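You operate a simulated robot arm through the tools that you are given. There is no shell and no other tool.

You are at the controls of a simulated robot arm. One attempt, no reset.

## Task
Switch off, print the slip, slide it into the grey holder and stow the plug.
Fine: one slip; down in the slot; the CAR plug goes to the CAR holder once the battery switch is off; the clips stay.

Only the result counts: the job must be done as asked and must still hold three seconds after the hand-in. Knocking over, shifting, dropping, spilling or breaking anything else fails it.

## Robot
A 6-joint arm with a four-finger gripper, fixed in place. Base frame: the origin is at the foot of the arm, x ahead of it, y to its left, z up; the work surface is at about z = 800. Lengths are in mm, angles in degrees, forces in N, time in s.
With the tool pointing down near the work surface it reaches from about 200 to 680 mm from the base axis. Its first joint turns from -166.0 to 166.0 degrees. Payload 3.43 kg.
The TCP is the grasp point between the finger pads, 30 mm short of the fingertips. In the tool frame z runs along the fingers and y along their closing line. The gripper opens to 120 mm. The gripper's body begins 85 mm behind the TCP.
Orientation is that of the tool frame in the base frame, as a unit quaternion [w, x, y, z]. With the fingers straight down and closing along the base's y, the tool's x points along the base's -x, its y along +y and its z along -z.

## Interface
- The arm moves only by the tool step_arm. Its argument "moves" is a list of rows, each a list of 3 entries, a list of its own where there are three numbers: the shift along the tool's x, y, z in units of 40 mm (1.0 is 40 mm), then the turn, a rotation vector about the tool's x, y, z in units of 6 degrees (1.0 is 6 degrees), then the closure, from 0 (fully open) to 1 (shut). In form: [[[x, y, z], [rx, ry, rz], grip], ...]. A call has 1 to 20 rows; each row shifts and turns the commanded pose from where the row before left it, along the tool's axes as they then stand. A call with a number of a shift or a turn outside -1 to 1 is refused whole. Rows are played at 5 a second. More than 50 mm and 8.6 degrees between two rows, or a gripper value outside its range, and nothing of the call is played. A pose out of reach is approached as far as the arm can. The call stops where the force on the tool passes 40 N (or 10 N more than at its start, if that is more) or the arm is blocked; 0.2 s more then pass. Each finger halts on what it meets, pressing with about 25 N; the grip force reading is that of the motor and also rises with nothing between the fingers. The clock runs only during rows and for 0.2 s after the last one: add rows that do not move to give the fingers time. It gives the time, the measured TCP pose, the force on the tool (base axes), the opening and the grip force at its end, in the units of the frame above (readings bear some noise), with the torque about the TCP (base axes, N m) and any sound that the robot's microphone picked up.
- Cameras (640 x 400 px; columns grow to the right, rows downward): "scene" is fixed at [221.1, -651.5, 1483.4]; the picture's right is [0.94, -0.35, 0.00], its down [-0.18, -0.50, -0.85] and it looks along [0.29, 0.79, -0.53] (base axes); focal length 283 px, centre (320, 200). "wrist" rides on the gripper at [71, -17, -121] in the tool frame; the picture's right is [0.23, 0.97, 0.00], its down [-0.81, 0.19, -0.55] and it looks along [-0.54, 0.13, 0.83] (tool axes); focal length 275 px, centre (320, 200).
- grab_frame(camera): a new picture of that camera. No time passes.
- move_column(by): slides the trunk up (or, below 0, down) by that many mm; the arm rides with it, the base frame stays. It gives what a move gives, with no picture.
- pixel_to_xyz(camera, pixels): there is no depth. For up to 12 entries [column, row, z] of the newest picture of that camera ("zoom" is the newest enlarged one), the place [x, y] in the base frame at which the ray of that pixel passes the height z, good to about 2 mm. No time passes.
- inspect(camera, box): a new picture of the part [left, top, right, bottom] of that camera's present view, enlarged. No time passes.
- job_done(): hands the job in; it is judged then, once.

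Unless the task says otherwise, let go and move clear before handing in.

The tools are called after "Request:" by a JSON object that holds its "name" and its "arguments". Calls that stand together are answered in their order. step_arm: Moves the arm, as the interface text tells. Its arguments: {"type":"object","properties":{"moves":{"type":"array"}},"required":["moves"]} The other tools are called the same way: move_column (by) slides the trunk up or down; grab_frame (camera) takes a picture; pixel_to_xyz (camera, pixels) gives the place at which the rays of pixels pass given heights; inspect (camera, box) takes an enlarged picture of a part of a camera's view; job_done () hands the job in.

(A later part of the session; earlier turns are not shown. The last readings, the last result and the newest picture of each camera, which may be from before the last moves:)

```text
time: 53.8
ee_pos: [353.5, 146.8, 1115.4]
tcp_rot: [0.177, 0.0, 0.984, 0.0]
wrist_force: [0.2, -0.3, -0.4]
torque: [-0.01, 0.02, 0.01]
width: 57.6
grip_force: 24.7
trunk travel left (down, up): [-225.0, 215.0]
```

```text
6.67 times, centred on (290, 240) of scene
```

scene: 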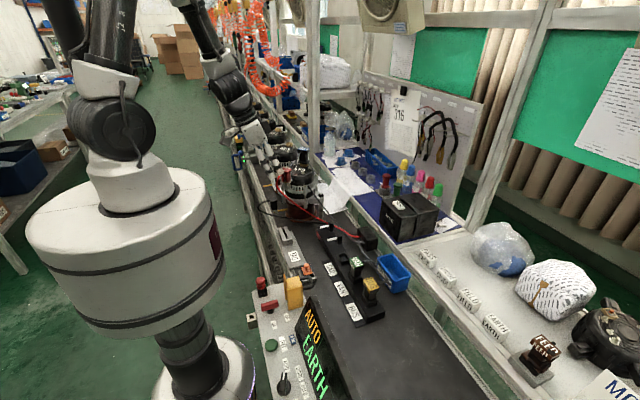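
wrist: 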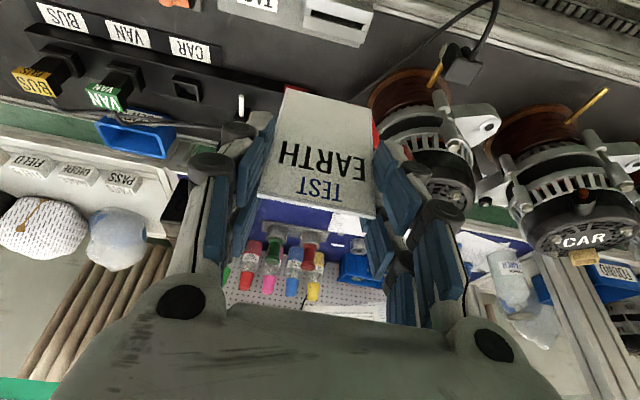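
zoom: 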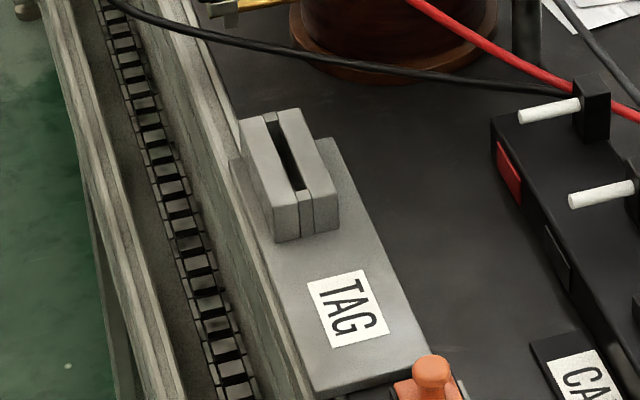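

Request:
{"name": "pixel_to_xyz", "arguments": {"camera": "wrist", "pixels": [[311.25, 13, 830], [311.25, 13, 870], [361.75, 26.75, 830], [361.75, 26.75, 870], [305, 5.5, 830], [305, 5.5, 870], [371, 36, 830], [371, 36, 870]]}}

Request:
{"name": "pixel_to_xyz", "arguments": {"camera": "scene", "pixels": [[282.9, 228.3, 830], [282.9, 228.3, 870], [287.3, 238.5, 830], [287.3, 238.5, 870], [285.1, 233.2, 830], [285.1, 233.2, 870]]}}

Request:
{"name": "inspect", "arguments": {"camera": "scene", "box": [272, 215, 302, 250]}}

```text
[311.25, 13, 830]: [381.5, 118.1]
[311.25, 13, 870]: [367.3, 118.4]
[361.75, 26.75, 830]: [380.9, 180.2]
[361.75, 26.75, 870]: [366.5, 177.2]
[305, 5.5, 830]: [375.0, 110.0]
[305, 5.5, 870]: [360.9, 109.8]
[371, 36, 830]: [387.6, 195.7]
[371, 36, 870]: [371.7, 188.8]
```

```text
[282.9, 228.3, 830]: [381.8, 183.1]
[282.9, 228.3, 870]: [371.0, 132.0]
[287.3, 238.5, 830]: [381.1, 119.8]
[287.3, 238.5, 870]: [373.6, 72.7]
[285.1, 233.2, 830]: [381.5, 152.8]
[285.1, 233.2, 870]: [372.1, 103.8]
```

```text
11.43 times, centred on (287, 232) of scene
```

zoom: 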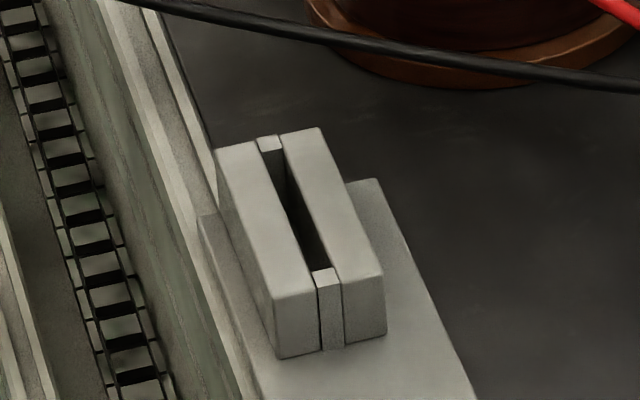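

The slot is at (380,149), from y=118 to y=180, with its top at z≈834, parallel to y and about 6 mm wide. Now I'll check the slip's exact pose in the hand.

Request:
{"name": "inspect", "arguments": {"camera": "wrist", "box": [250, 75, 390, 145]}}

Request:
{"name": "pixel_to_xyz", "arguments": {"camera": "zoom", "pixels": [[320, 200, 1037]]}}

Request:
{"name": "inspect", "arguments": {"camera": "wrist", "box": [250, 160, 390, 230]}}

Request:
{"name": "inspect", "arguments": {"camera": "scene", "box": [230, 110, 310, 190]}}

```text
4.57 times, centred on (320, 110) of wrist
```

zoom: 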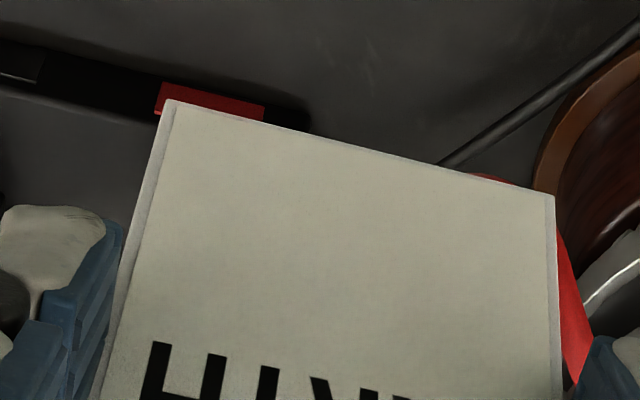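

```text
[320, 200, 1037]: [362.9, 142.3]
```

```text
4.57 times, centred on (320, 195) of wrist
```

zoom: 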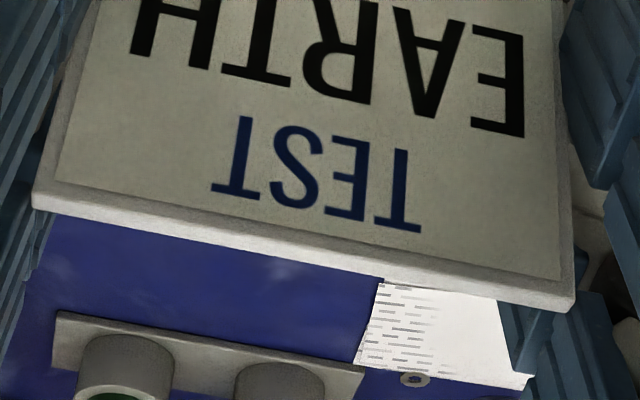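

```text
5.00 times, centred on (270, 150) of scene
```

zoom: 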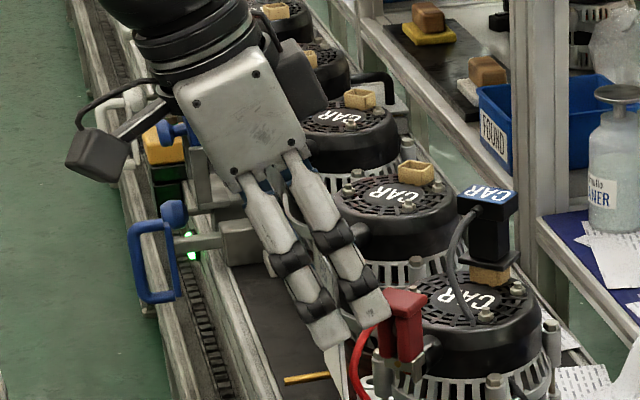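

Request:
{"name": "pixel_to_xyz", "arguments": {"camera": "wrist", "pixels": [[287.6, 88.1, 1037], [371, 109.1, 1037], [287.6, 88.1, 1042], [371, 109.1, 1042], [257.5, 194, 1127], [375.3, 217, 1127], [257.5, 197, 1127], [375.3, 212, 1127]]}}

```text
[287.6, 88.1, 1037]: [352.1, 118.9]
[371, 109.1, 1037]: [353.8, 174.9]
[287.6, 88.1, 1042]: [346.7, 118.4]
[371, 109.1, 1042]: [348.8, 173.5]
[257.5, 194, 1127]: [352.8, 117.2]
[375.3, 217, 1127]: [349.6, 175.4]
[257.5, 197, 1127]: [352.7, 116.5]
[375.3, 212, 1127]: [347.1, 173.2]
```

The slip hangs straight in the plane x≈353, centred at y≈147. Before lowering it I'll check the clearance to the alternator, its clips and cables.

Request:
{"name": "pixel_to_xyz", "arguments": {"camera": "wrist", "pixels": [[368, 97, 805], [378, 130, 900], [378, 130, 980], [443, 65, 850], [443, 65, 880], [437, 82, 850], [480, 15, 850], [480, 15, 900], [420, 140, 950], [500, 120, 900], [410, 70, 830], [352, 105, 830]]}}

Request:
{"name": "inspect", "arguments": {"camera": "wrist", "box": [340, 0, 520, 220]}}

Request:
{"name": "inspect", "arguments": {"camera": "scene", "box": [250, 160, 350, 250]}}

```text
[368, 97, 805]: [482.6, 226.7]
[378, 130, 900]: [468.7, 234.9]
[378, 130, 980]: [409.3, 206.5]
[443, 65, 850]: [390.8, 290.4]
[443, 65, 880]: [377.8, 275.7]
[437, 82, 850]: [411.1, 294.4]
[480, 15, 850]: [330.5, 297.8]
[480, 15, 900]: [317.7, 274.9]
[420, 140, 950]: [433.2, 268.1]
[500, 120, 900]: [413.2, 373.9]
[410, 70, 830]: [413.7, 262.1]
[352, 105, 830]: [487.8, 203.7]
```

```text
1.82 times, centred on (430, 110) of wrist
```

zoom: 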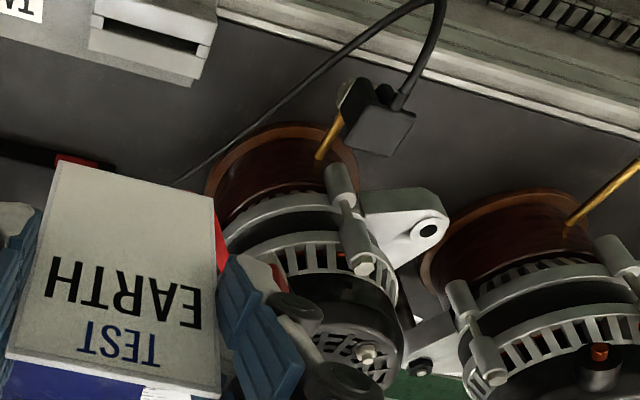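

```text
4.44 times, centred on (300, 205) of scene
```

zoom: 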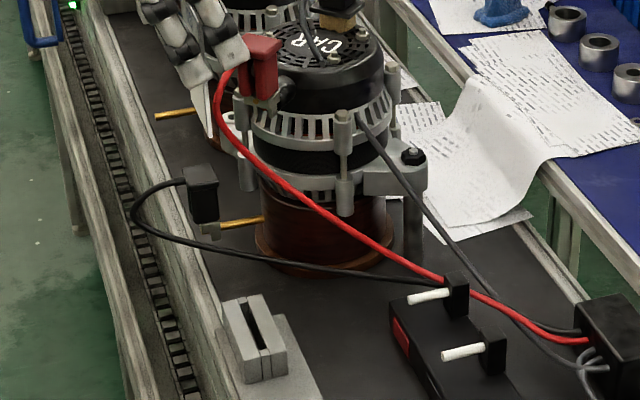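

Everything near the holder is clear: the red clip is at about (416,242) and the black cable is at y>200. I'll put the slip over the slot and lower its bottom to roughly 15–20 mm above it.

Request:
{"name": "step_arm", "arguments": {"moves": [[[-0.61, 0.055, 0.227], [0, 0, 0], 0.62], [[0.2615, 0, 0.703], [0, 0, 0], 0.62], [[0.2615, 0, 0.703], [0, 0, 0], 0.62], [[0.2615, 0, 0.703], [0, 0, 0], 0.62], [[0.2615, 0, 0.703], [0, 0, 0], 0.62], [[0.2615, 0, 0.703], [0, 0, 0], 0.62], [[0.2615, 0, 0.703], [0, 0, 0], 0.62], [[0, 0, 0], [0, 0, 0], 0.62]]}}

Request:
{"name": "grab_frame", "arguments": {"camera": "wrist"}}

Request:
{"name": "inspect", "arguments": {"camera": "scene", "box": [255, 190, 325, 260]}}

```text
time: 55.6
ee_pos: [411.0, 171.0, 962.0]
tcp_rot: [0.173, -0.002, 0.985, -0.008]
wrist_force: [-2.6, -2.5, -3.4]
torque: [0.0, -0.11, 0.12]
width: 57.9
grip_force: 25.0
out of reach, approached as far as the arm can: row 5, 6, 7
trunk travel left (down, up): [-225.0, 215.0]
```

```text
taken
```

wrist: 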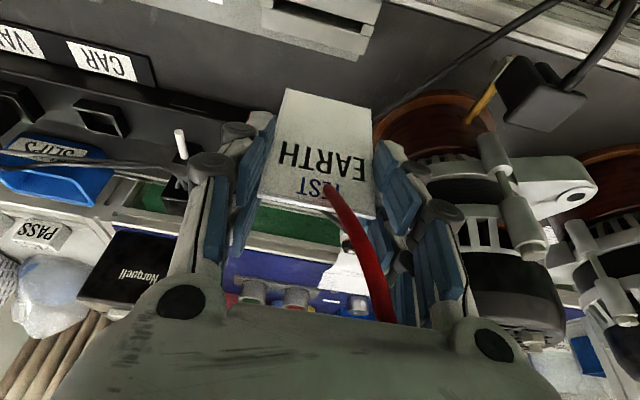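

```text
5.71 times, centred on (290, 225) of scene
```

zoom: 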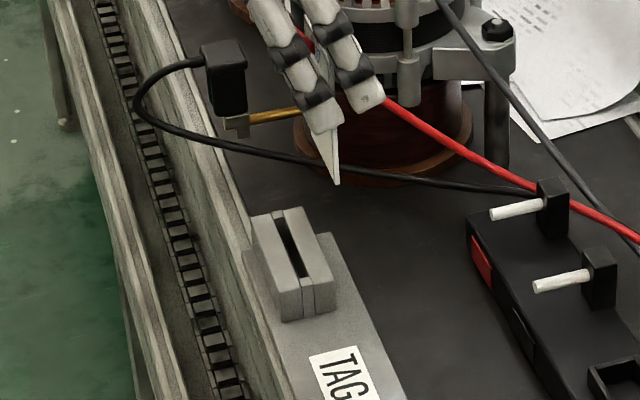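

The arm ran out of its range near the base and drifted to (411,171,962), and the red cable is now close against the slip. I must back off the way I came before anything is disturbed.

Request:
{"name": "step_arm", "arguments": {"moves": [[[0.059, -0.183, -0.582], [0, 0, 0], 0.62], [[0.059, -0.183, -0.582], [0, 0, 0], 0.62], [[0.059, -0.183, -0.582], [0, 0, 0], 0.62], [[0, 0, 0], [0, 0, 0], 0.62]]}}

Request:
{"name": "grab_frame", "arguments": {"camera": "wrist"}}

Request:
{"name": "inspect", "arguments": {"camera": "scene", "box": [250, 140, 350, 250]}}

```text
time: 56.6
ee_pos: [378.9, 149.2, 1025.5]
tcp_rot: [0.177, 0.0, 0.984, 0.001]
wrist_force: [-0.7, 0.1, -0.1]
torque: [-0.02, -0.03, -0.02]
width: 58.1
grip_force: 25.4
trunk travel left (down, up): [-225.0, 215.0]
```

```text
taken
```

wrist: 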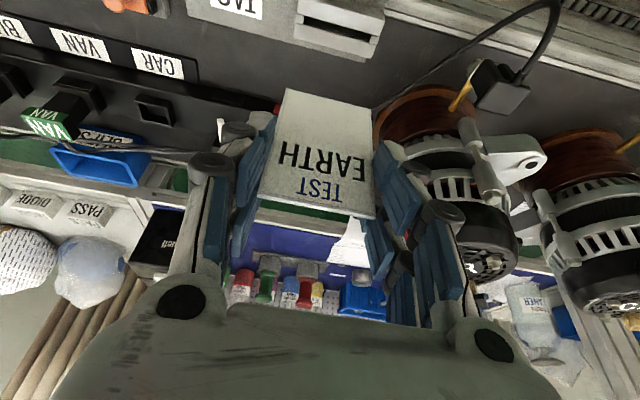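

```text
3.64 times, centred on (300, 195) of scene
```

zoom: 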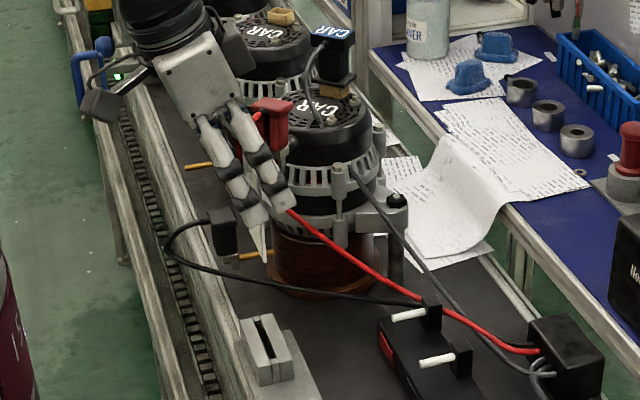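

I've backed off to (379,149,1025); the forces are nil, and the clip and slip look unchanged. The same arm posture is reachable at lower height if the trunk goes down, so I'll raise the TCP a little and then lower the column.

Request:
{"name": "step_arm", "arguments": {"moves": [[[-0.24, 0, -0.644], [0, 0, 0], 0.62], [[-0.24, 0, -0.644], [0, 0, 0], 0.62], [[0, 0, 0], [0, 0, 0], 0.62]]}}

Request:
{"name": "grab_frame", "arguments": {"camera": "wrist"}}

Request:
{"name": "inspect", "arguments": {"camera": "scene", "box": [250, 130, 350, 250]}}

```text
time: 57.4
ee_pos: [378.6, 147.6, 1079.4]
tcp_rot: [0.177, 0.001, 0.984, -0.001]
wrist_force: [-1.0, 0.4, 0.7]
torque: [-0.03, 0.01, 0.01]
width: 57.8
grip_force: 25.2
trunk travel left (down, up): [-225.0, 215.0]
```

```text
taken
```

wrist: 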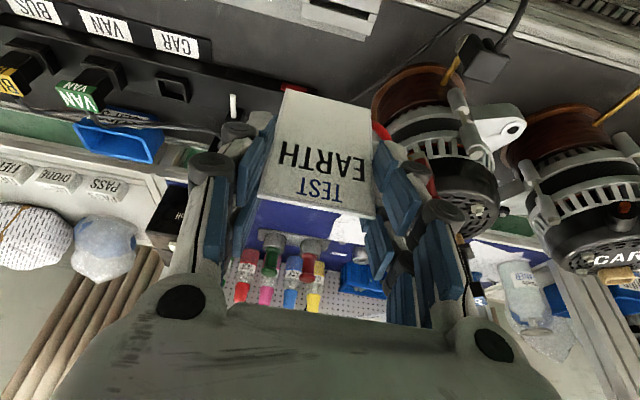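

```text
3.33 times, centred on (300, 190) of scene
```

zoom: 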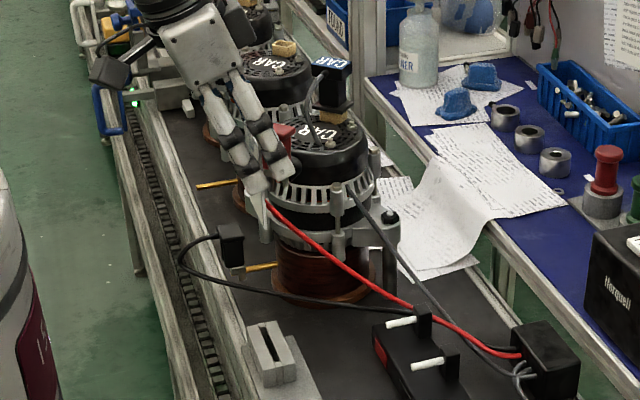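

The slip is over the holder at TCP (379,148,1079). I'll lower the trunk by 130 mm, which should bring the slip's bottom to about z=871, and check the cables.

Request:
{"name": "move_column", "arguments": {"by": -130}}

Request:
{"name": "grab_frame", "arguments": {"camera": "wrist"}}

Request:
{"name": "inspect", "arguments": {"camera": "scene", "box": [250, 160, 330, 260]}}

Request:
{"name": "grab_frame", "arguments": {"camera": "scene"}}

```text
time: 59.0
ee_pos: [377.5, 148.0, 949.0]
tcp_rot: [0.177, -0.001, 0.984, 0.0]
wrist_force: [-0.8, -0.2, -0.6]
torque: [0.02, 0.03, 0.0]
width: 58.1
grip_force: 24.9
trunk travel left (down, up): [-95.0, 345.0]
```

```text
taken
```

wrist: 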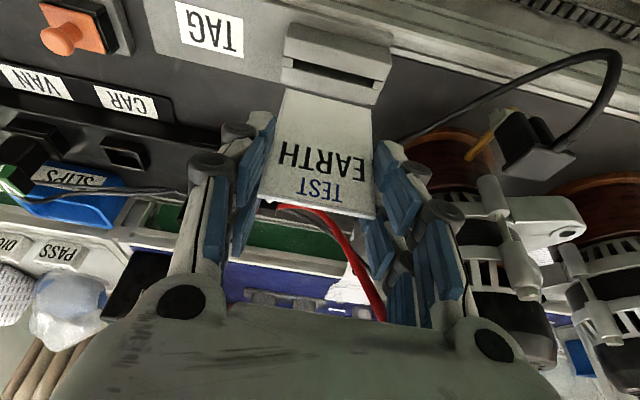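

```text
4.00 times, centred on (290, 210) of scene
```

zoom: 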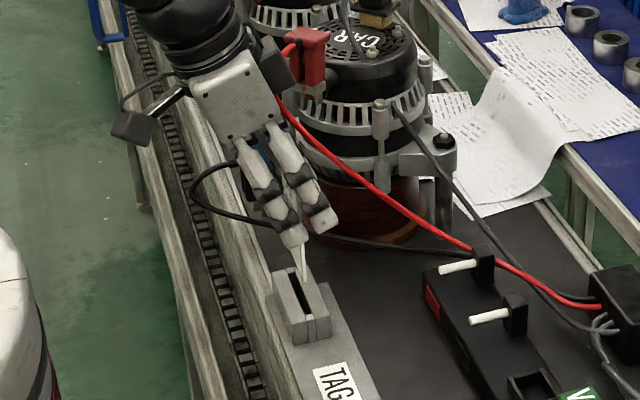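

```text
taken
```

scene: 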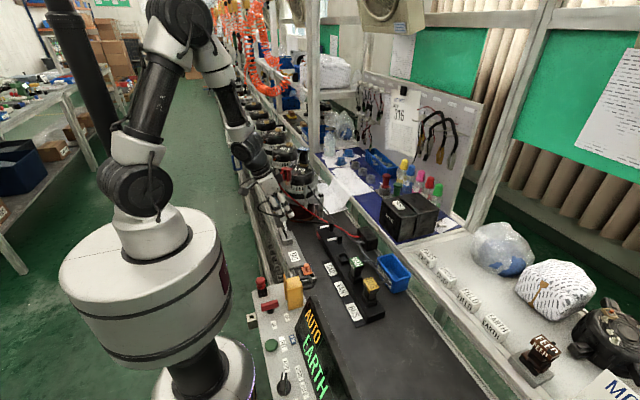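

The slip hangs right over the slot, and the red cable passes behind it with no contact. I'll zoom in for fine alignment.

Request:
{"name": "inspect", "arguments": {"camera": "scene", "box": [276, 212, 306, 250]}}

Request:
{"name": "pixel_to_xyz", "arguments": {"camera": "zoom", "pixels": [[320, 200, 834]]}}

Request:
{"name": "inspect", "arguments": {"camera": "wrist", "box": [270, 40, 400, 120]}}

```text
10.53 times, centred on (291, 231) of scene
```

zoom: 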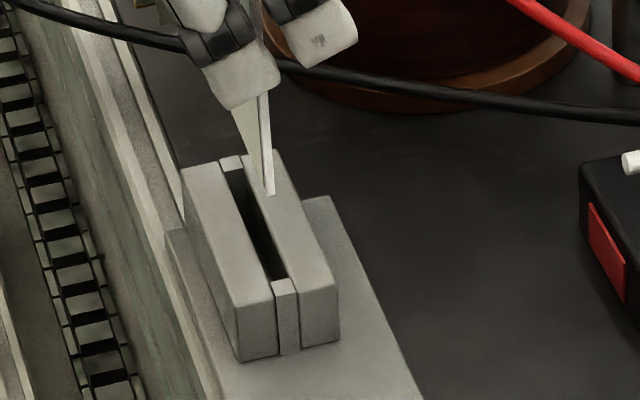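

```text
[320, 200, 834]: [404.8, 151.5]
```

```text
4.92 times, centred on (335, 80) of wrist
```

zoom: 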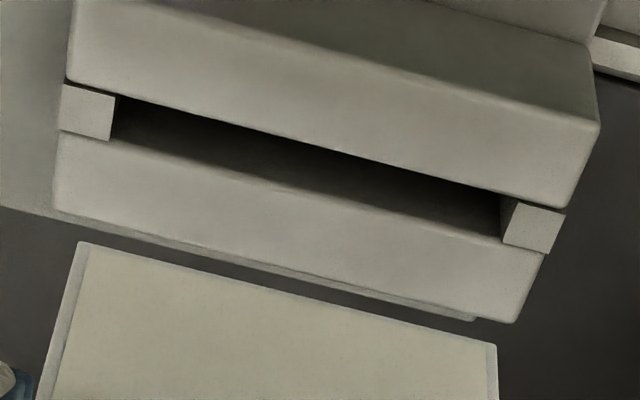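

Request:
{"name": "pixel_to_xyz", "arguments": {"camera": "zoom", "pixels": [[115, 95, 834], [507, 196, 834], [108, 140, 834], [500, 241, 834], [80, 243, 868], [497, 345, 868], [80, 243, 871], [497, 345, 871], [80, 243, 874], [497, 345, 874]]}}

Request:
{"name": "inspect", "arguments": {"camera": "scene", "box": [276, 212, 306, 250]}}

Request:
{"name": "pixel_to_xyz", "arguments": {"camera": "zoom", "pixels": [[266, 194, 868], [266, 194, 872], [266, 194, 876], [274, 194, 868], [274, 194, 872], [274, 194, 876], [272, 281, 834], [296, 278, 834], [222, 160, 834], [243, 154, 834]]}}

```text
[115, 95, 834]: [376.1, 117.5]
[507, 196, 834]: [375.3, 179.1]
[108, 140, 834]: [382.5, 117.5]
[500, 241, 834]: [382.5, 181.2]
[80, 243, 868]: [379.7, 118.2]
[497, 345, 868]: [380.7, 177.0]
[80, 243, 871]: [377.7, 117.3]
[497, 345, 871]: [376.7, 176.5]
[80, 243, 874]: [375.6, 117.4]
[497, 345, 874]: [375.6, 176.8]
```

```text
10.53 times, centred on (291, 231) of scene
```

zoom: 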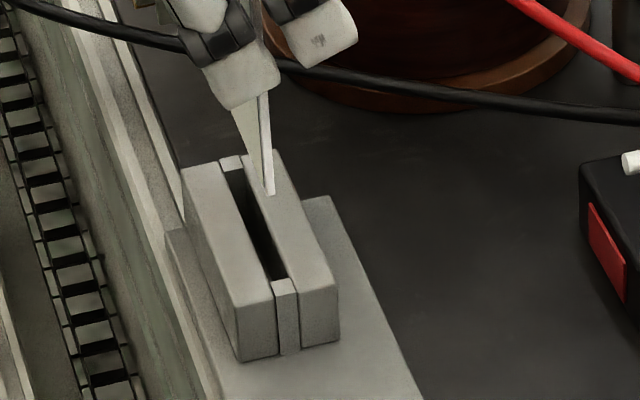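

```text
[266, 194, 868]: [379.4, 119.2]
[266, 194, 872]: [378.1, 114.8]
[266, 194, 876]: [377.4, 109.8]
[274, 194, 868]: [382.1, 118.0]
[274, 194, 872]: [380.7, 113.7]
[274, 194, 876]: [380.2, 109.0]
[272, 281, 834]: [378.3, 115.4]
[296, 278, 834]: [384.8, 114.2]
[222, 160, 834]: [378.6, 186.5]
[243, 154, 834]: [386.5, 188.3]
```

The slot spans y 117.5–180 and is about 6.5 mm wide; the slip is about 2.7 mm thick and slightly toward -y. I'll repeat some queries to average the noise before the final alignment.

Request:
{"name": "pixel_to_xyz", "arguments": {"camera": "zoom", "pixels": [[266, 194, 869], [266, 194, 869], [274, 194, 869], [274, 194, 869], [272, 281, 832], [272, 281, 832], [296, 278, 832], [296, 278, 832], [223, 162, 832], [223, 162, 832], [240, 157, 832], [240, 157, 832]]}}

Request:
{"name": "inspect", "arguments": {"camera": "scene", "box": [280, 220, 296, 244]}}

```text
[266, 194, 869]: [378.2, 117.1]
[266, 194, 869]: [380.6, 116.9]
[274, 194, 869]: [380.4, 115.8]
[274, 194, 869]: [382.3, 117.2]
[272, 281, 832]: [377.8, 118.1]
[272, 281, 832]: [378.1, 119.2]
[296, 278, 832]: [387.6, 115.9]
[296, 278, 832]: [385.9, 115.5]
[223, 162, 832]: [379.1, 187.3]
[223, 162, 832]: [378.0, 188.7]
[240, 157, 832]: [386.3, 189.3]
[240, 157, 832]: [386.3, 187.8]
```

```text
16.00 times, centred on (288, 232) of scene
```

zoom: 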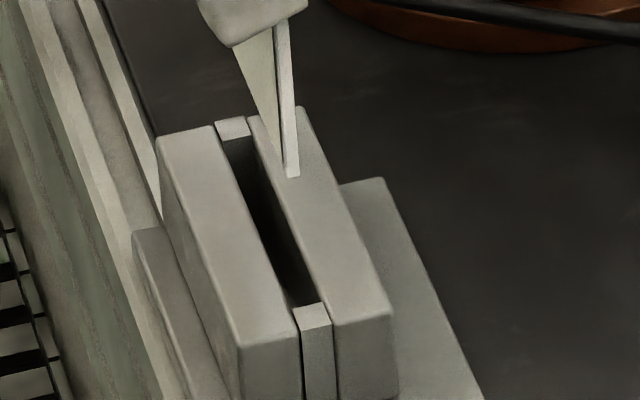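

Single queries are noisy by about 1 mm, so I used pixel geometry in the 16x zoom: the slip's corner would land about 1.5 mm short of the slot's centre in x, and y needs +1.6 mm. I'll shift accordingly and lower the column by 28 mm to just above the slot.

Request:
{"name": "step_arm", "arguments": {"moves": [[[-0.033, 0.04, 0.012], [0, 0, 0], 0.62], [[0, 0, 0], [0, 0, 0], 0.62]]}}

Request:
{"name": "move_column", "arguments": {"by": -28}}

Request:
{"name": "inspect", "arguments": {"camera": "scene", "box": [280, 220, 296, 244]}}

Request:
{"name": "inspect", "arguments": {"camera": "wrist", "box": [270, 60, 400, 130]}}

Request:
{"name": "grab_frame", "arguments": {"camera": "wrist"}}

```text
time: 59.6
ee_pos: [380.6, 149.4, 948.0]
tcp_rot: [0.178, 0.0, 0.984, 0.001]
wrist_force: [-0.4, -0.7, 0.0]
torque: [0.01, -0.01, 0.02]
width: 58.0
grip_force: 24.9
trunk travel left (down, up): [-95.0, 345.0]
```

```text
time: 60.3
ee_pos: [380.0, 149.5, 921.4]
tcp_rot: [0.177, 0.0, 0.984, 0.0]
wrist_force: [0.1, 0.2, -0.5]
torque: [-0.01, -0.05, 0.04]
width: 58.0
grip_force: 24.8
trunk travel left (down, up): [-67.0, 373.0]
```

```text
16.00 times, centred on (288, 232) of scene
```

zoom: 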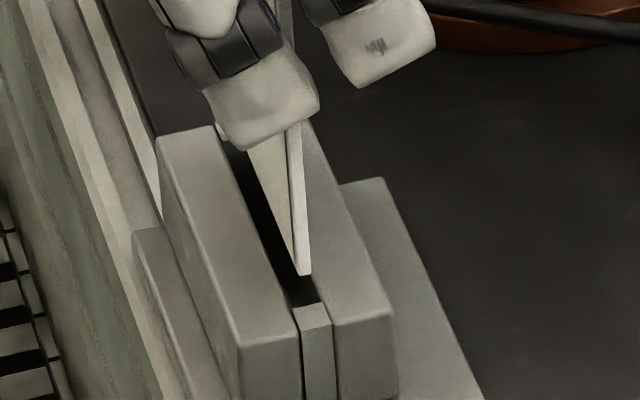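

```text
4.92 times, centred on (335, 95) of wrist
```

zoom: 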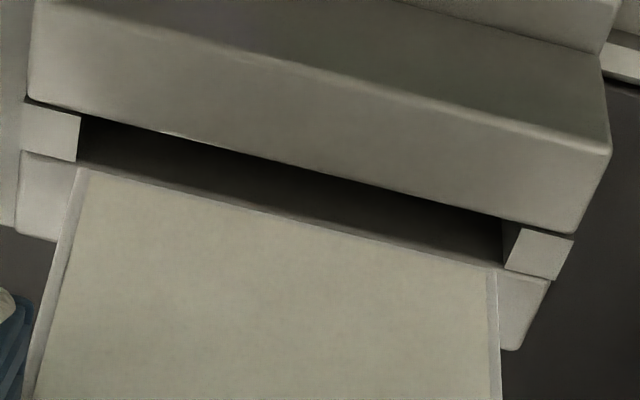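

```text
taken
```

wrist: 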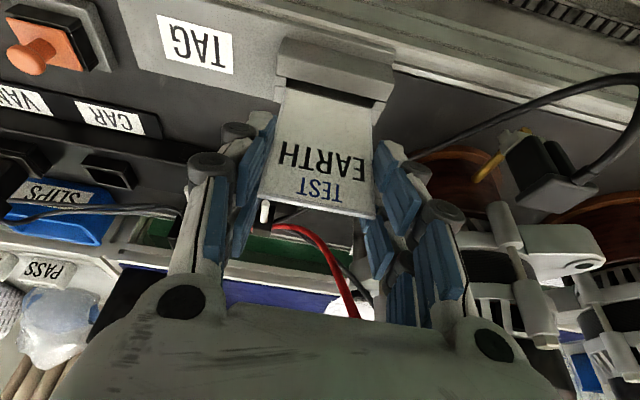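

Now the slip's lower corner at zoom (303,273) lines up with the slot's centre line, and the y margins on both sides look equal. I'll lower 12 mm to enter the slot.

Request:
{"name": "move_column", "arguments": {"by": -12}}

Request:
{"name": "inspect", "arguments": {"camera": "scene", "box": [280, 220, 296, 244]}}

Request:
{"name": "inspect", "arguments": {"camera": "wrist", "box": [270, 60, 400, 130]}}

```text
time: 60.9
ee_pos: [379.1, 148.0, 908.6]
tcp_rot: [0.177, -0.001, 0.984, 0.0]
wrist_force: [0.1, 0.7, -0.3]
torque: [-0.01, -0.03, -0.02]
width: 57.9
grip_force: 24.7
trunk travel left (down, up): [-55.0, 385.0]
```

```text
16.00 times, centred on (288, 232) of scene
```

zoom: 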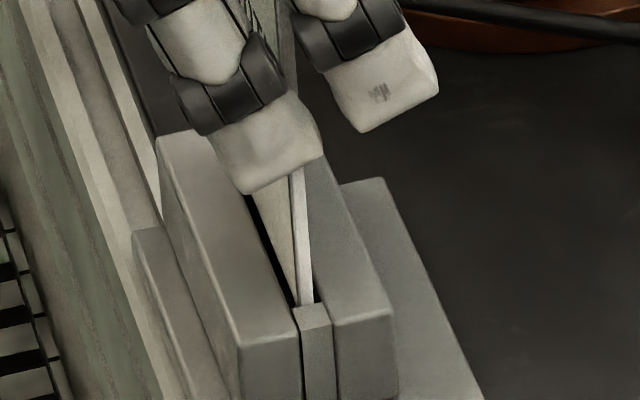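

```text
4.92 times, centred on (335, 95) of wrist
```

zoom: 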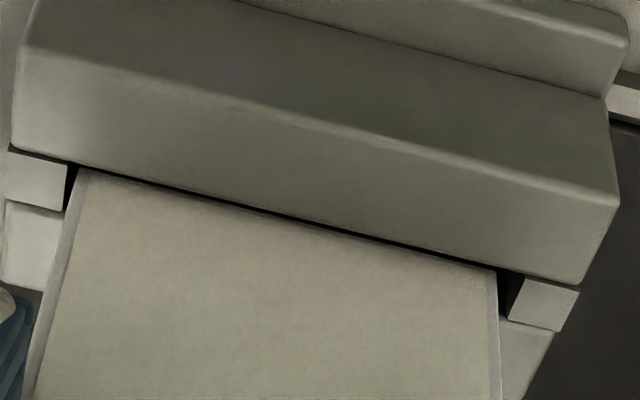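

The slip's bottom is in the slot and the forces are nil. I'll lower another 10 mm.

Request:
{"name": "move_column", "arguments": {"by": -10}}

Request:
{"name": "inspect", "arguments": {"camera": "scene", "box": [270, 205, 310, 250]}}

```text
time: 61.5
ee_pos: [379.6, 149.7, 898.6]
tcp_rot: [0.177, 0.0, 0.984, 0.0]
wrist_force: [0.9, -0.2, 0.7]
torque: [-0.03, -0.02, 0.0]
width: 58.1
grip_force: 24.7
trunk travel left (down, up): [-45.0, 395.0]
```

```text
8.89 times, centred on (290, 228) of scene
```

zoom: 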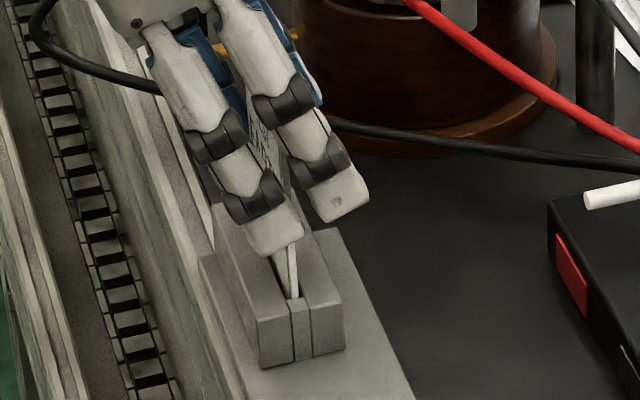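

Still free. I'll lower 6 mm more and watch for the bottom.

Request:
{"name": "move_column", "arguments": {"by": -6}}

```text
time: 62.0
ee_pos: [379.4, 149.1, 892.9]
tcp_rot: [0.177, 0.0, 0.984, 0.0]
wrist_force: [-1.4, 0.1, 0.4]
torque: [0.03, 0.0, -0.01]
width: 58.0
grip_force: 25.2
trunk travel left (down, up): [-39.0, 401.0]
```

Request:
{"name": "move_column", "arguments": {"by": -4}}

Request:
{"name": "inspect", "arguments": {"camera": "scene", "box": [270, 205, 310, 250]}}

```text
time: 62.6
ee_pos: [379.0, 148.4, 889.3]
tcp_rot: [0.177, 0.0, 0.984, 0.0]
wrist_force: [0.1, 0.1, -0.4]
torque: [-0.01, 0.0, 0.0]
width: 57.8
grip_force: 25.0
trunk travel left (down, up): [-35.0, 405.0]
```

```text
8.89 times, centred on (290, 228) of scene
```

zoom: 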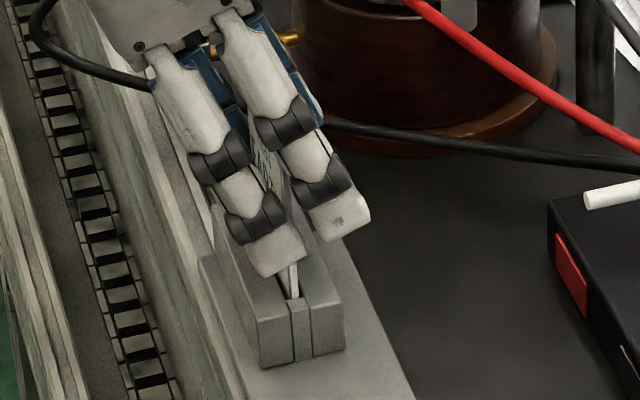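

No bottom contact yet, with the slip's bottom near z≈811. I'll continue in small steps.

Request:
{"name": "move_column", "arguments": {"by": -3}}

Request:
{"name": "move_column", "arguments": {"by": -2}}

```text
time: 63.1
ee_pos: [379.4, 148.7, 886.8]
tcp_rot: [0.178, 0.0, 0.984, 0.0]
wrist_force: [-1.4, 0.1, 13.0]
torque: [-0.02, 0.11, 0.0]
width: 58.0
grip_force: 25.1
trunk travel left (down, up): [-32.0, 408.0]
```

```text
time: 63.6
ee_pos: [380.1, 148.8, 884.6]
tcp_rot: [0.178, 0.0, 0.984, 0.0]
wrist_force: [1.0, -0.1, 21.6]
torque: [0.04, -0.17, 0.01]
width: 58.0
grip_force: 24.8
trunk travel left (down, up): [-30.0, 410.0]
```

Contact force rose to 13 and then 22 N, so the slip is down on the slot's bottom. I'll open the fingers a little to release it.

Request:
{"name": "step_arm", "arguments": {"moves": [[[0, 0, 0], [0, 0, 0], 0.5], [[0, 0, 0], [0, 0, 0], 0.45], [[0, 0, 0], [0, 0, 0], 0.42], [[0, 0, 0], [0, 0, 0], 0.42]]}}

Request:
{"name": "grab_frame", "arguments": {"camera": "wrist"}}

Request:
{"name": "inspect", "arguments": {"camera": "scene", "box": [265, 190, 315, 250]}}

```text
time: 64.6
ee_pos: [379.1, 149.9, 883.1]
tcp_rot: [0.178, 0.0, 0.984, 0.0]
wrist_force: [0.1, 0.0, 0.2]
torque: [-0.04, 0.0, -0.01]
width: 69.8
grip_force: 0.0
trunk travel left (down, up): [-30.0, 410.0]
```

```text
taken
```

wrist: 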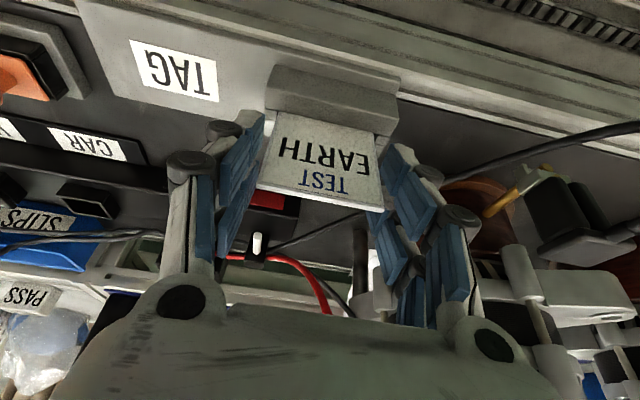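

```text
6.67 times, centred on (290, 220) of scene
```

zoom: 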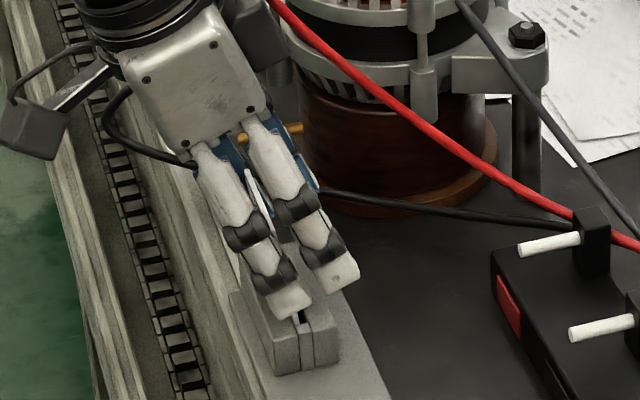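

The slip stands in the slot and the fingers are clear of it. I'll rise straight up with the column, first 60 mm, and check.

Request:
{"name": "move_column", "arguments": {"by": 60}}

Request:
{"name": "inspect", "arguments": {"camera": "scene", "box": [265, 190, 315, 250]}}

```text
time: 65.6
ee_pos: [380.0, 148.5, 942.9]
tcp_rot: [0.176, 0.0, 0.984, 0.0]
wrist_force: [-0.8, -0.1, 0.9]
torque: [0.01, -0.02, 0.0]
width: 69.5
grip_force: 0.2
trunk travel left (down, up): [-90.0, 350.0]
```

```text
6.67 times, centred on (290, 220) of scene
```

zoom: 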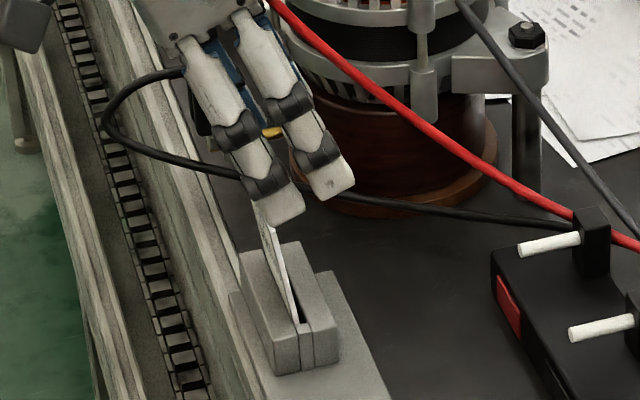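

The slip stays in the slot. I'll continue up to the original trunk height.

Request:
{"name": "move_column", "arguments": {"by": 130}}

Request:
{"name": "inspect", "arguments": {"camera": "scene", "box": [260, 190, 320, 250]}}

Request:
{"name": "inspect", "arguments": {"camera": "scene", "box": [270, 120, 350, 200]}}

Request:
{"name": "grab_frame", "arguments": {"camera": "wrist"}}

```text
time: 67.2
ee_pos: [380.0, 149.1, 1073.5]
tcp_rot: [0.177, -0.001, 0.984, 0.0]
wrist_force: [-0.6, 0.7, -0.6]
torque: [0.0, -0.01, 0.02]
width: 69.4
grip_force: 0.0
trunk travel left (down, up): [-220.0, 220.0]
```

```text
6.67 times, centred on (290, 220) of scene
```

zoom: 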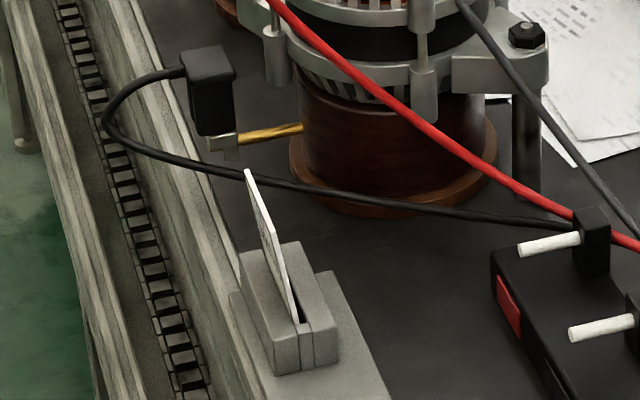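

```text
5.00 times, centred on (310, 160) of scene
```

zoom: 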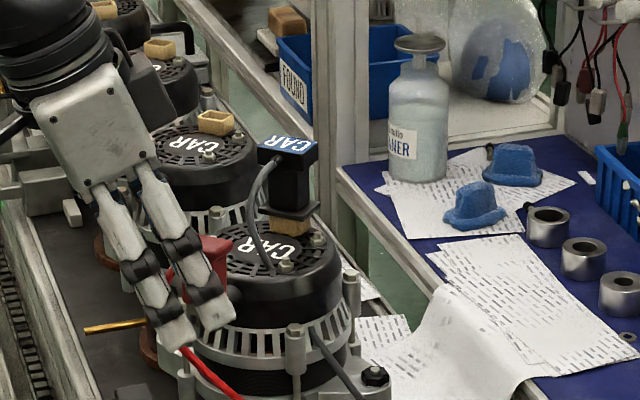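

```text
taken
```

wrist: 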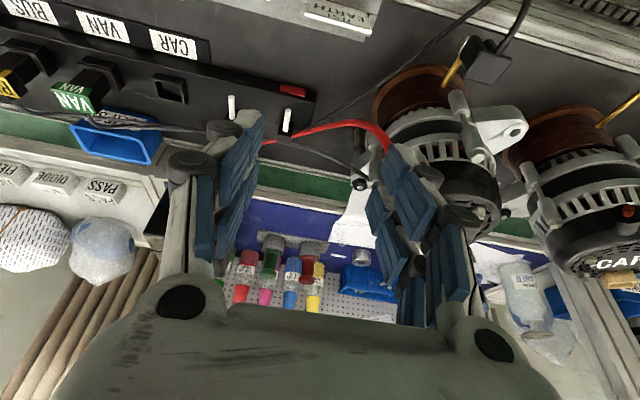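

The slip stands in the TAG holder and both clips are where they were. Next is the CAR plug, standing on the alternator's top at about (513,327,1073); I'll rise, set the tool upright again and go above it with the gripper open.

Request:
{"name": "step_arm", "arguments": {"moves": [[[-0.307, 0, -0.825], [0, 0, 0], 0.42], [[-0.307, 0, -0.825], [0, 0, 0], 0.42], [[-0.307, 0, -0.825], [0, 0, 0], 0.3], [[-0.307, 0, -0.825], [0, 0, 0], 0.2], [[-0.307, 0, -0.825], [0, 0, 0], 0], [[0, 0, 0], [0, 0.85, 0], 0], [[0, 0, 0], [0, 0.85, 0], 0], [[0, 0, 0], [0, 0.85, 0], 0], [[0, 0, 0], [0, 0.85, 0], 0], [[-0.5625, 0.796, 0], [0, 0, 0], 0], [[-0.5625, 0.796, 0], [0, 0, 0], 0], [[-0.5625, 0.796, 0], [0, 0, 0], 0], [[-0.5625, 0.796, 0], [0, 0, 0], 0], [[-0.5625, 0.796, 0], [0, 0, 0], 0], [[-0.5625, 0.796, 0], [0, 0, 0], 0], [[0, 0, 0], [0, 0, 0], 0]]}}

Request:
{"name": "grab_frame", "arguments": {"camera": "wrist"}}

Request:
{"name": "grab_frame", "arguments": {"camera": "scene"}}

```text
time: 70.6
ee_pos: [512.2, 341.3, 1248.8]
tcp_rot: [0.0, 0.0, 1.0, 0.0]
wrist_force: [-0.4, -0.5, -0.2]
torque: [0.04, 0.0, 0.01]
width: 120.0
grip_force: 0.1
trunk travel left (down, up): [-220.0, 220.0]
```

```text
taken
```

wrist: 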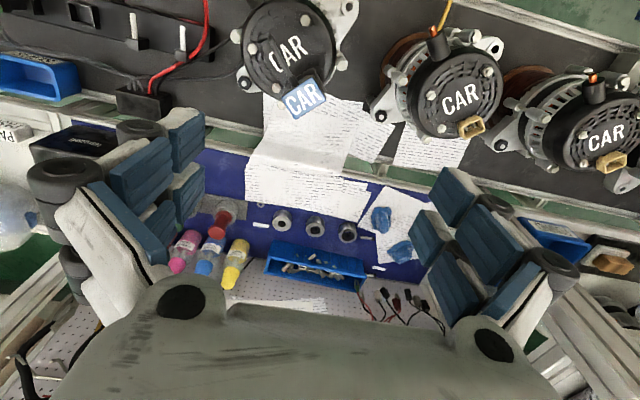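

```text
taken
```

scene: 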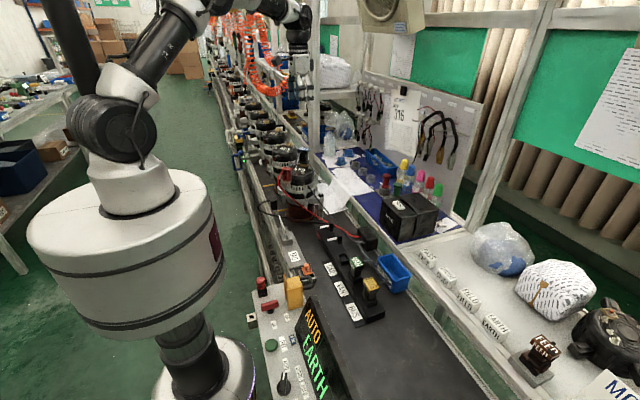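

The CAR plug is at wrist (303,98). I'll zoom in on it with both cameras, and on the CAR holder.

Request:
{"name": "inspect", "arguments": {"camera": "wrist", "box": [220, 0, 390, 140]}}

Request:
{"name": "inspect", "arguments": {"camera": "wrist", "box": [265, 60, 345, 130]}}

Request:
{"name": "inspect", "arguments": {"camera": "scene", "box": [275, 135, 335, 200]}}

Request:
{"name": "inspect", "arguments": {"camera": "scene", "box": [315, 220, 395, 320]}}

```text
2.86 times, centred on (305, 70) of wrist
```

zoom: 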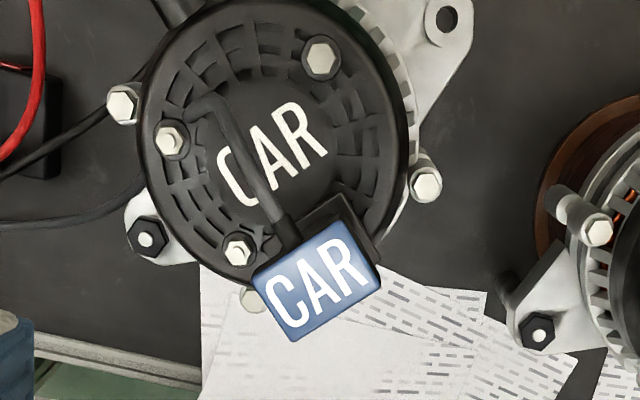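

```text
5.71 times, centred on (305, 95) of wrist
```

zoom: 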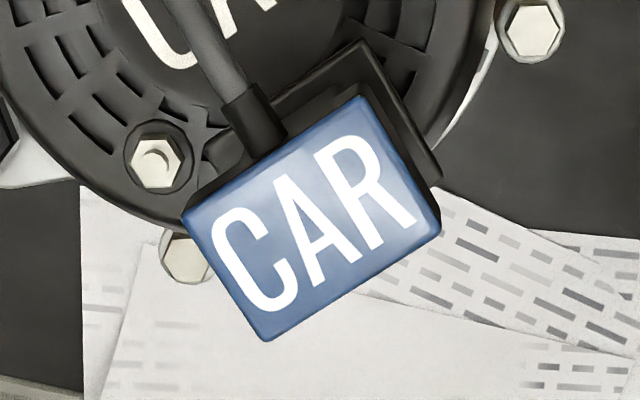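

```text
6.15 times, centred on (305, 168) of scene
```

zoom: 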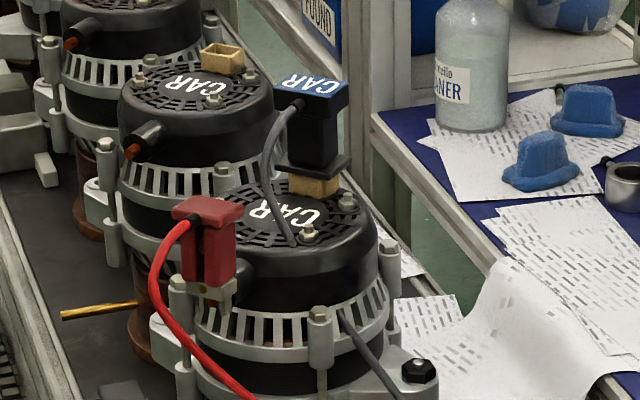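

```text
4.00 times, centred on (355, 270) of scene
```

zoom: 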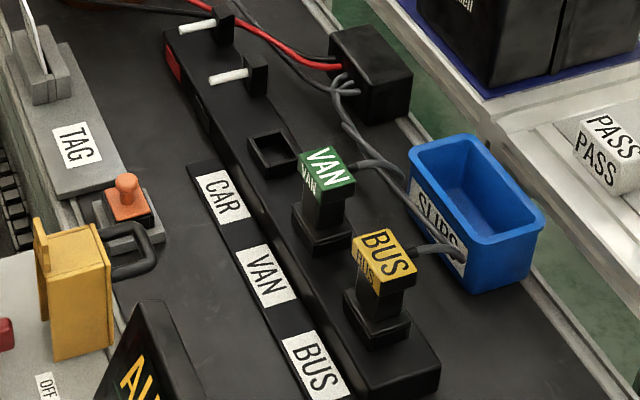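

The plug has a blue-labelled head about 44×30 mm, with its cable leaving one long side, a stem, a flange and the yellow socket below. I'll measure its corners and height precisely.

Request:
{"name": "inspect", "arguments": {"camera": "scene", "box": [290, 140, 320, 175]}}

Request:
{"name": "pixel_to_xyz", "arguments": {"camera": "zoom", "pixels": [[320, 200, 1050], [320, 200, 1080]]}}

Request:
{"name": "inspect", "arguments": {"camera": "wrist", "box": [265, 60, 345, 130]}}

Request:
{"name": "pixel_to_xyz", "arguments": {"camera": "zoom", "pixels": [[182, 215, 1070], [182, 215, 1070], [365, 97, 1070], [365, 97, 1070], [440, 230, 1070], [440, 230, 1070], [268, 342, 1070], [268, 342, 1070], [312, 220, 1070], [312, 220, 1070], [312, 220, 1050], [312, 220, 1050]]}}

```text
11.43 times, centred on (305, 158) of scene
```

zoom: 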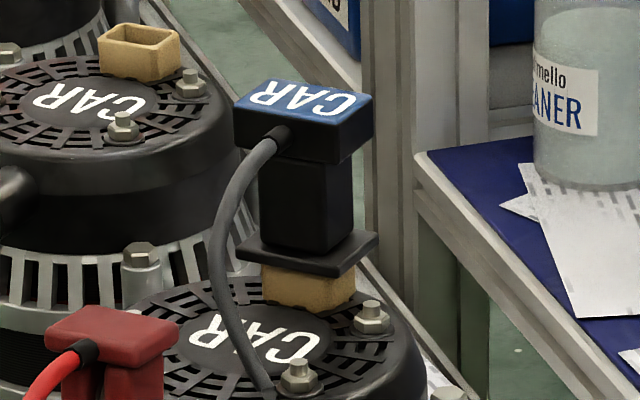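

```text
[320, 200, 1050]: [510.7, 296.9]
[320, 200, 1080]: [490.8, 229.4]
```

```text
5.71 times, centred on (305, 95) of wrist
```

zoom: 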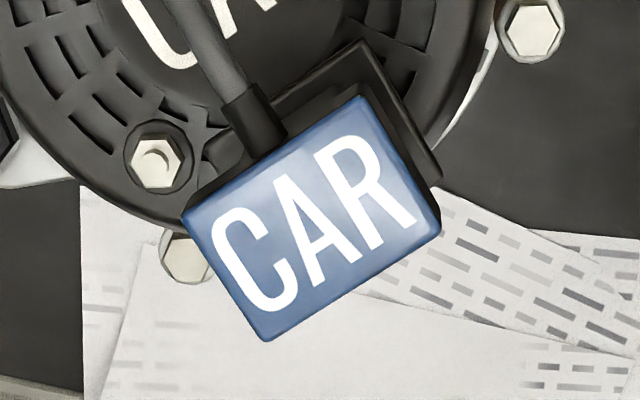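

```text
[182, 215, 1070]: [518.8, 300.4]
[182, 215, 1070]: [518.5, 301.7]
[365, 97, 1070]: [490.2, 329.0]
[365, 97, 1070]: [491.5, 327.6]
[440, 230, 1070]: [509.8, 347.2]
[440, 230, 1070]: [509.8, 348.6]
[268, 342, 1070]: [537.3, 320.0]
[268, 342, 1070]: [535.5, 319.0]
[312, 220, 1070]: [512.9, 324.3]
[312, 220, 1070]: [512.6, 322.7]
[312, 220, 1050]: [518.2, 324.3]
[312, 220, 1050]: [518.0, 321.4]
```

Request:
{"name": "pixel_to_xyz", "arguments": {"camera": "scene", "pixels": [[303.5, 149.25, 1060], [303.5, 149.25, 1060], [303.5, 149.25, 1080], [303.5, 149.25, 1080], [303.2, 149.5, 1070], [303.2, 149.5, 1070]]}}

Request:
{"name": "inspect", "arguments": {"camera": "scene", "box": [335, 255, 375, 305]}}

Request:
{"name": "inspect", "arguments": {"camera": "scene", "box": [325, 245, 355, 275]}}

```text
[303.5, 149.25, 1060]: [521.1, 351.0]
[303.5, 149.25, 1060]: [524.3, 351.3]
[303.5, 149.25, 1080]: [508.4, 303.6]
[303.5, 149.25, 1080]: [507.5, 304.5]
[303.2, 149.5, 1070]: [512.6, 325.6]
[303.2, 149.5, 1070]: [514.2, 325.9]
```

```text
8.00 times, centred on (355, 280) of scene
```

zoom: 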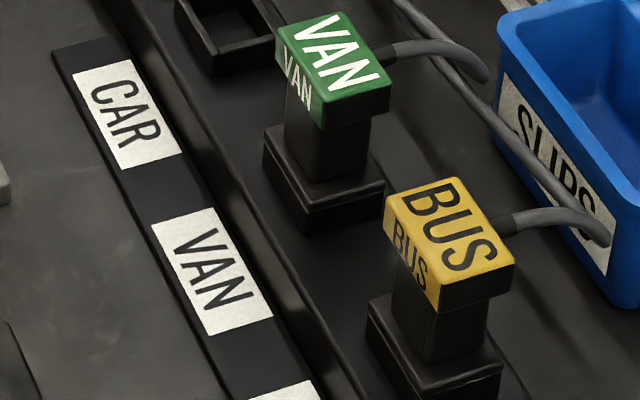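

```text
13.33 times, centred on (340, 260) of scene
```

zoom: 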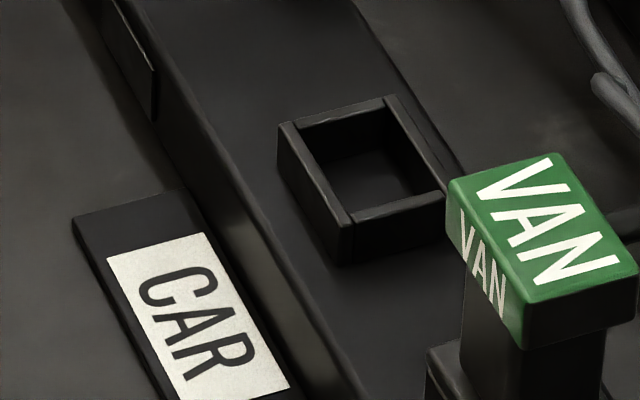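

The plug head is centred at (513,324), top at z≈1071, about 39×26.5 mm with its long axis along 135°; the cable side faces 225°, while VAN and BUS in the holder have theirs toward +x. I'll turn the tool by +135° so that the fingers close on the head's short ends, and can later turn back to 0° at the holder.

Request:
{"name": "step_arm", "arguments": {"moves": [[[0, 0, 0], [0, 0, 1], 0.2], [[0, 0, 0], [0, 0, 1], 0.3], [[0, 0, 0], [0, 0, 1], 0.4], [[0, 0, 0], [0, 0, 1], 0.4], [[0, 0, 0], [0, 0, 1], 0.4], [[0, 0, 0], [0, 0, 1], 0.4], [[0, 0, 0], [0, 0, 1], 0.4], [[0, 0, 0], [0, 0, 1], 0.4], [[0, 0, 0], [0, 0, 1], 0.4], [[0, 0, 0], [0, 0, 1], 0.4], [[0, 0, 0], [0, 0, 1], 0.4], [[0, 0, 0], [0, 0, 1], 0.4], [[0, 0, 0], [0, 0, 1], 0.4], [[0, 0, 0], [0, 0, 1], 0.4], [[0, 0, 0], [0, 0, 1], 0.4], [[0, 0, 0], [0, 0, 1], 0.4], [[0, 0, 0], [0, 0, 1], 0.4], [[0, 0, 0], [0, 0, 1], 0.4], [[0, 0, 0], [0, 0, 1], 0.4], [[0, 0, 0], [0, 0, 1], 0.4]]}}

```text
time: 74.8
ee_pos: [513.4, 340.1, 1250.1]
tcp_rot: [0.0, 0.867, 0.499, 0.0]
wrist_force: [-0.7, 0.0, -0.7]
torque: [-0.01, 0.0, -0.01]
width: 72.1
grip_force: 0.1
trunk travel left (down, up): [-220.0, 220.0]
```

It has turned 120° without trouble. I'll finish the turn to 135°, centre over the plug and come down to z≈1170.

Request:
{"name": "step_arm", "arguments": {"moves": [[[0, 0, 0], [0, 0, 1], 0.4], [[0, 0, 0], [0, 0, 1], 0.4], [[0, 0, 0], [0, 0, 0.47], 0.4], [[-0.29, 0.276, 0], [0, 0, 0], 0.4], [[0, 0, 0.7], [0, 0, 0], 0.4], [[0, 0, 0.7], [0, 0, 0], 0.4], [[0, 0, 0.6], [0, 0, 0], 0.4], [[0, 0, 0], [0, 0, 0], 0.4]]}}

Request:
{"name": "grab_frame", "arguments": {"camera": "wrist"}}

Request:
{"name": "inspect", "arguments": {"camera": "scene", "box": [270, 100, 340, 190]}}

```text
time: 76.6
ee_pos: [514.0, 322.9, 1168.8]
tcp_rot: [0.0, 0.923, 0.385, 0.0]
wrist_force: [0.8, -0.8, 0.1]
torque: [0.01, -0.03, 0.01]
width: 71.9
grip_force: 0.1
trunk travel left (down, up): [-220.0, 220.0]
```

```text
taken
```

wrist: 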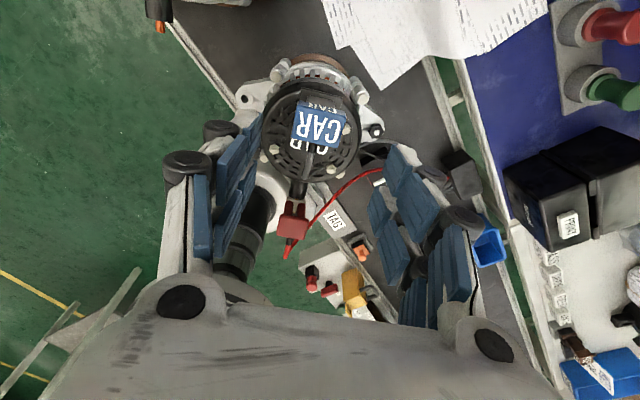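

```text
4.44 times, centred on (305, 145) of scene
```

zoom: 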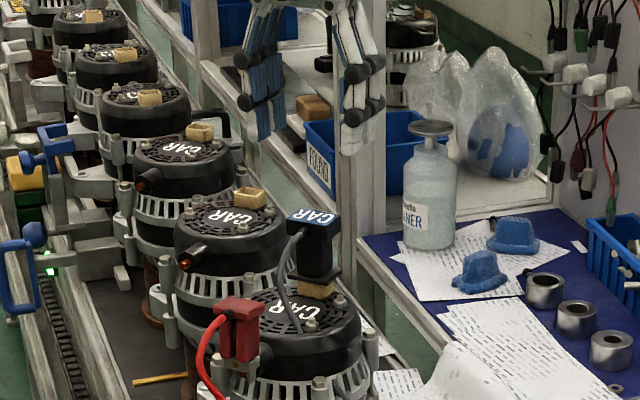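

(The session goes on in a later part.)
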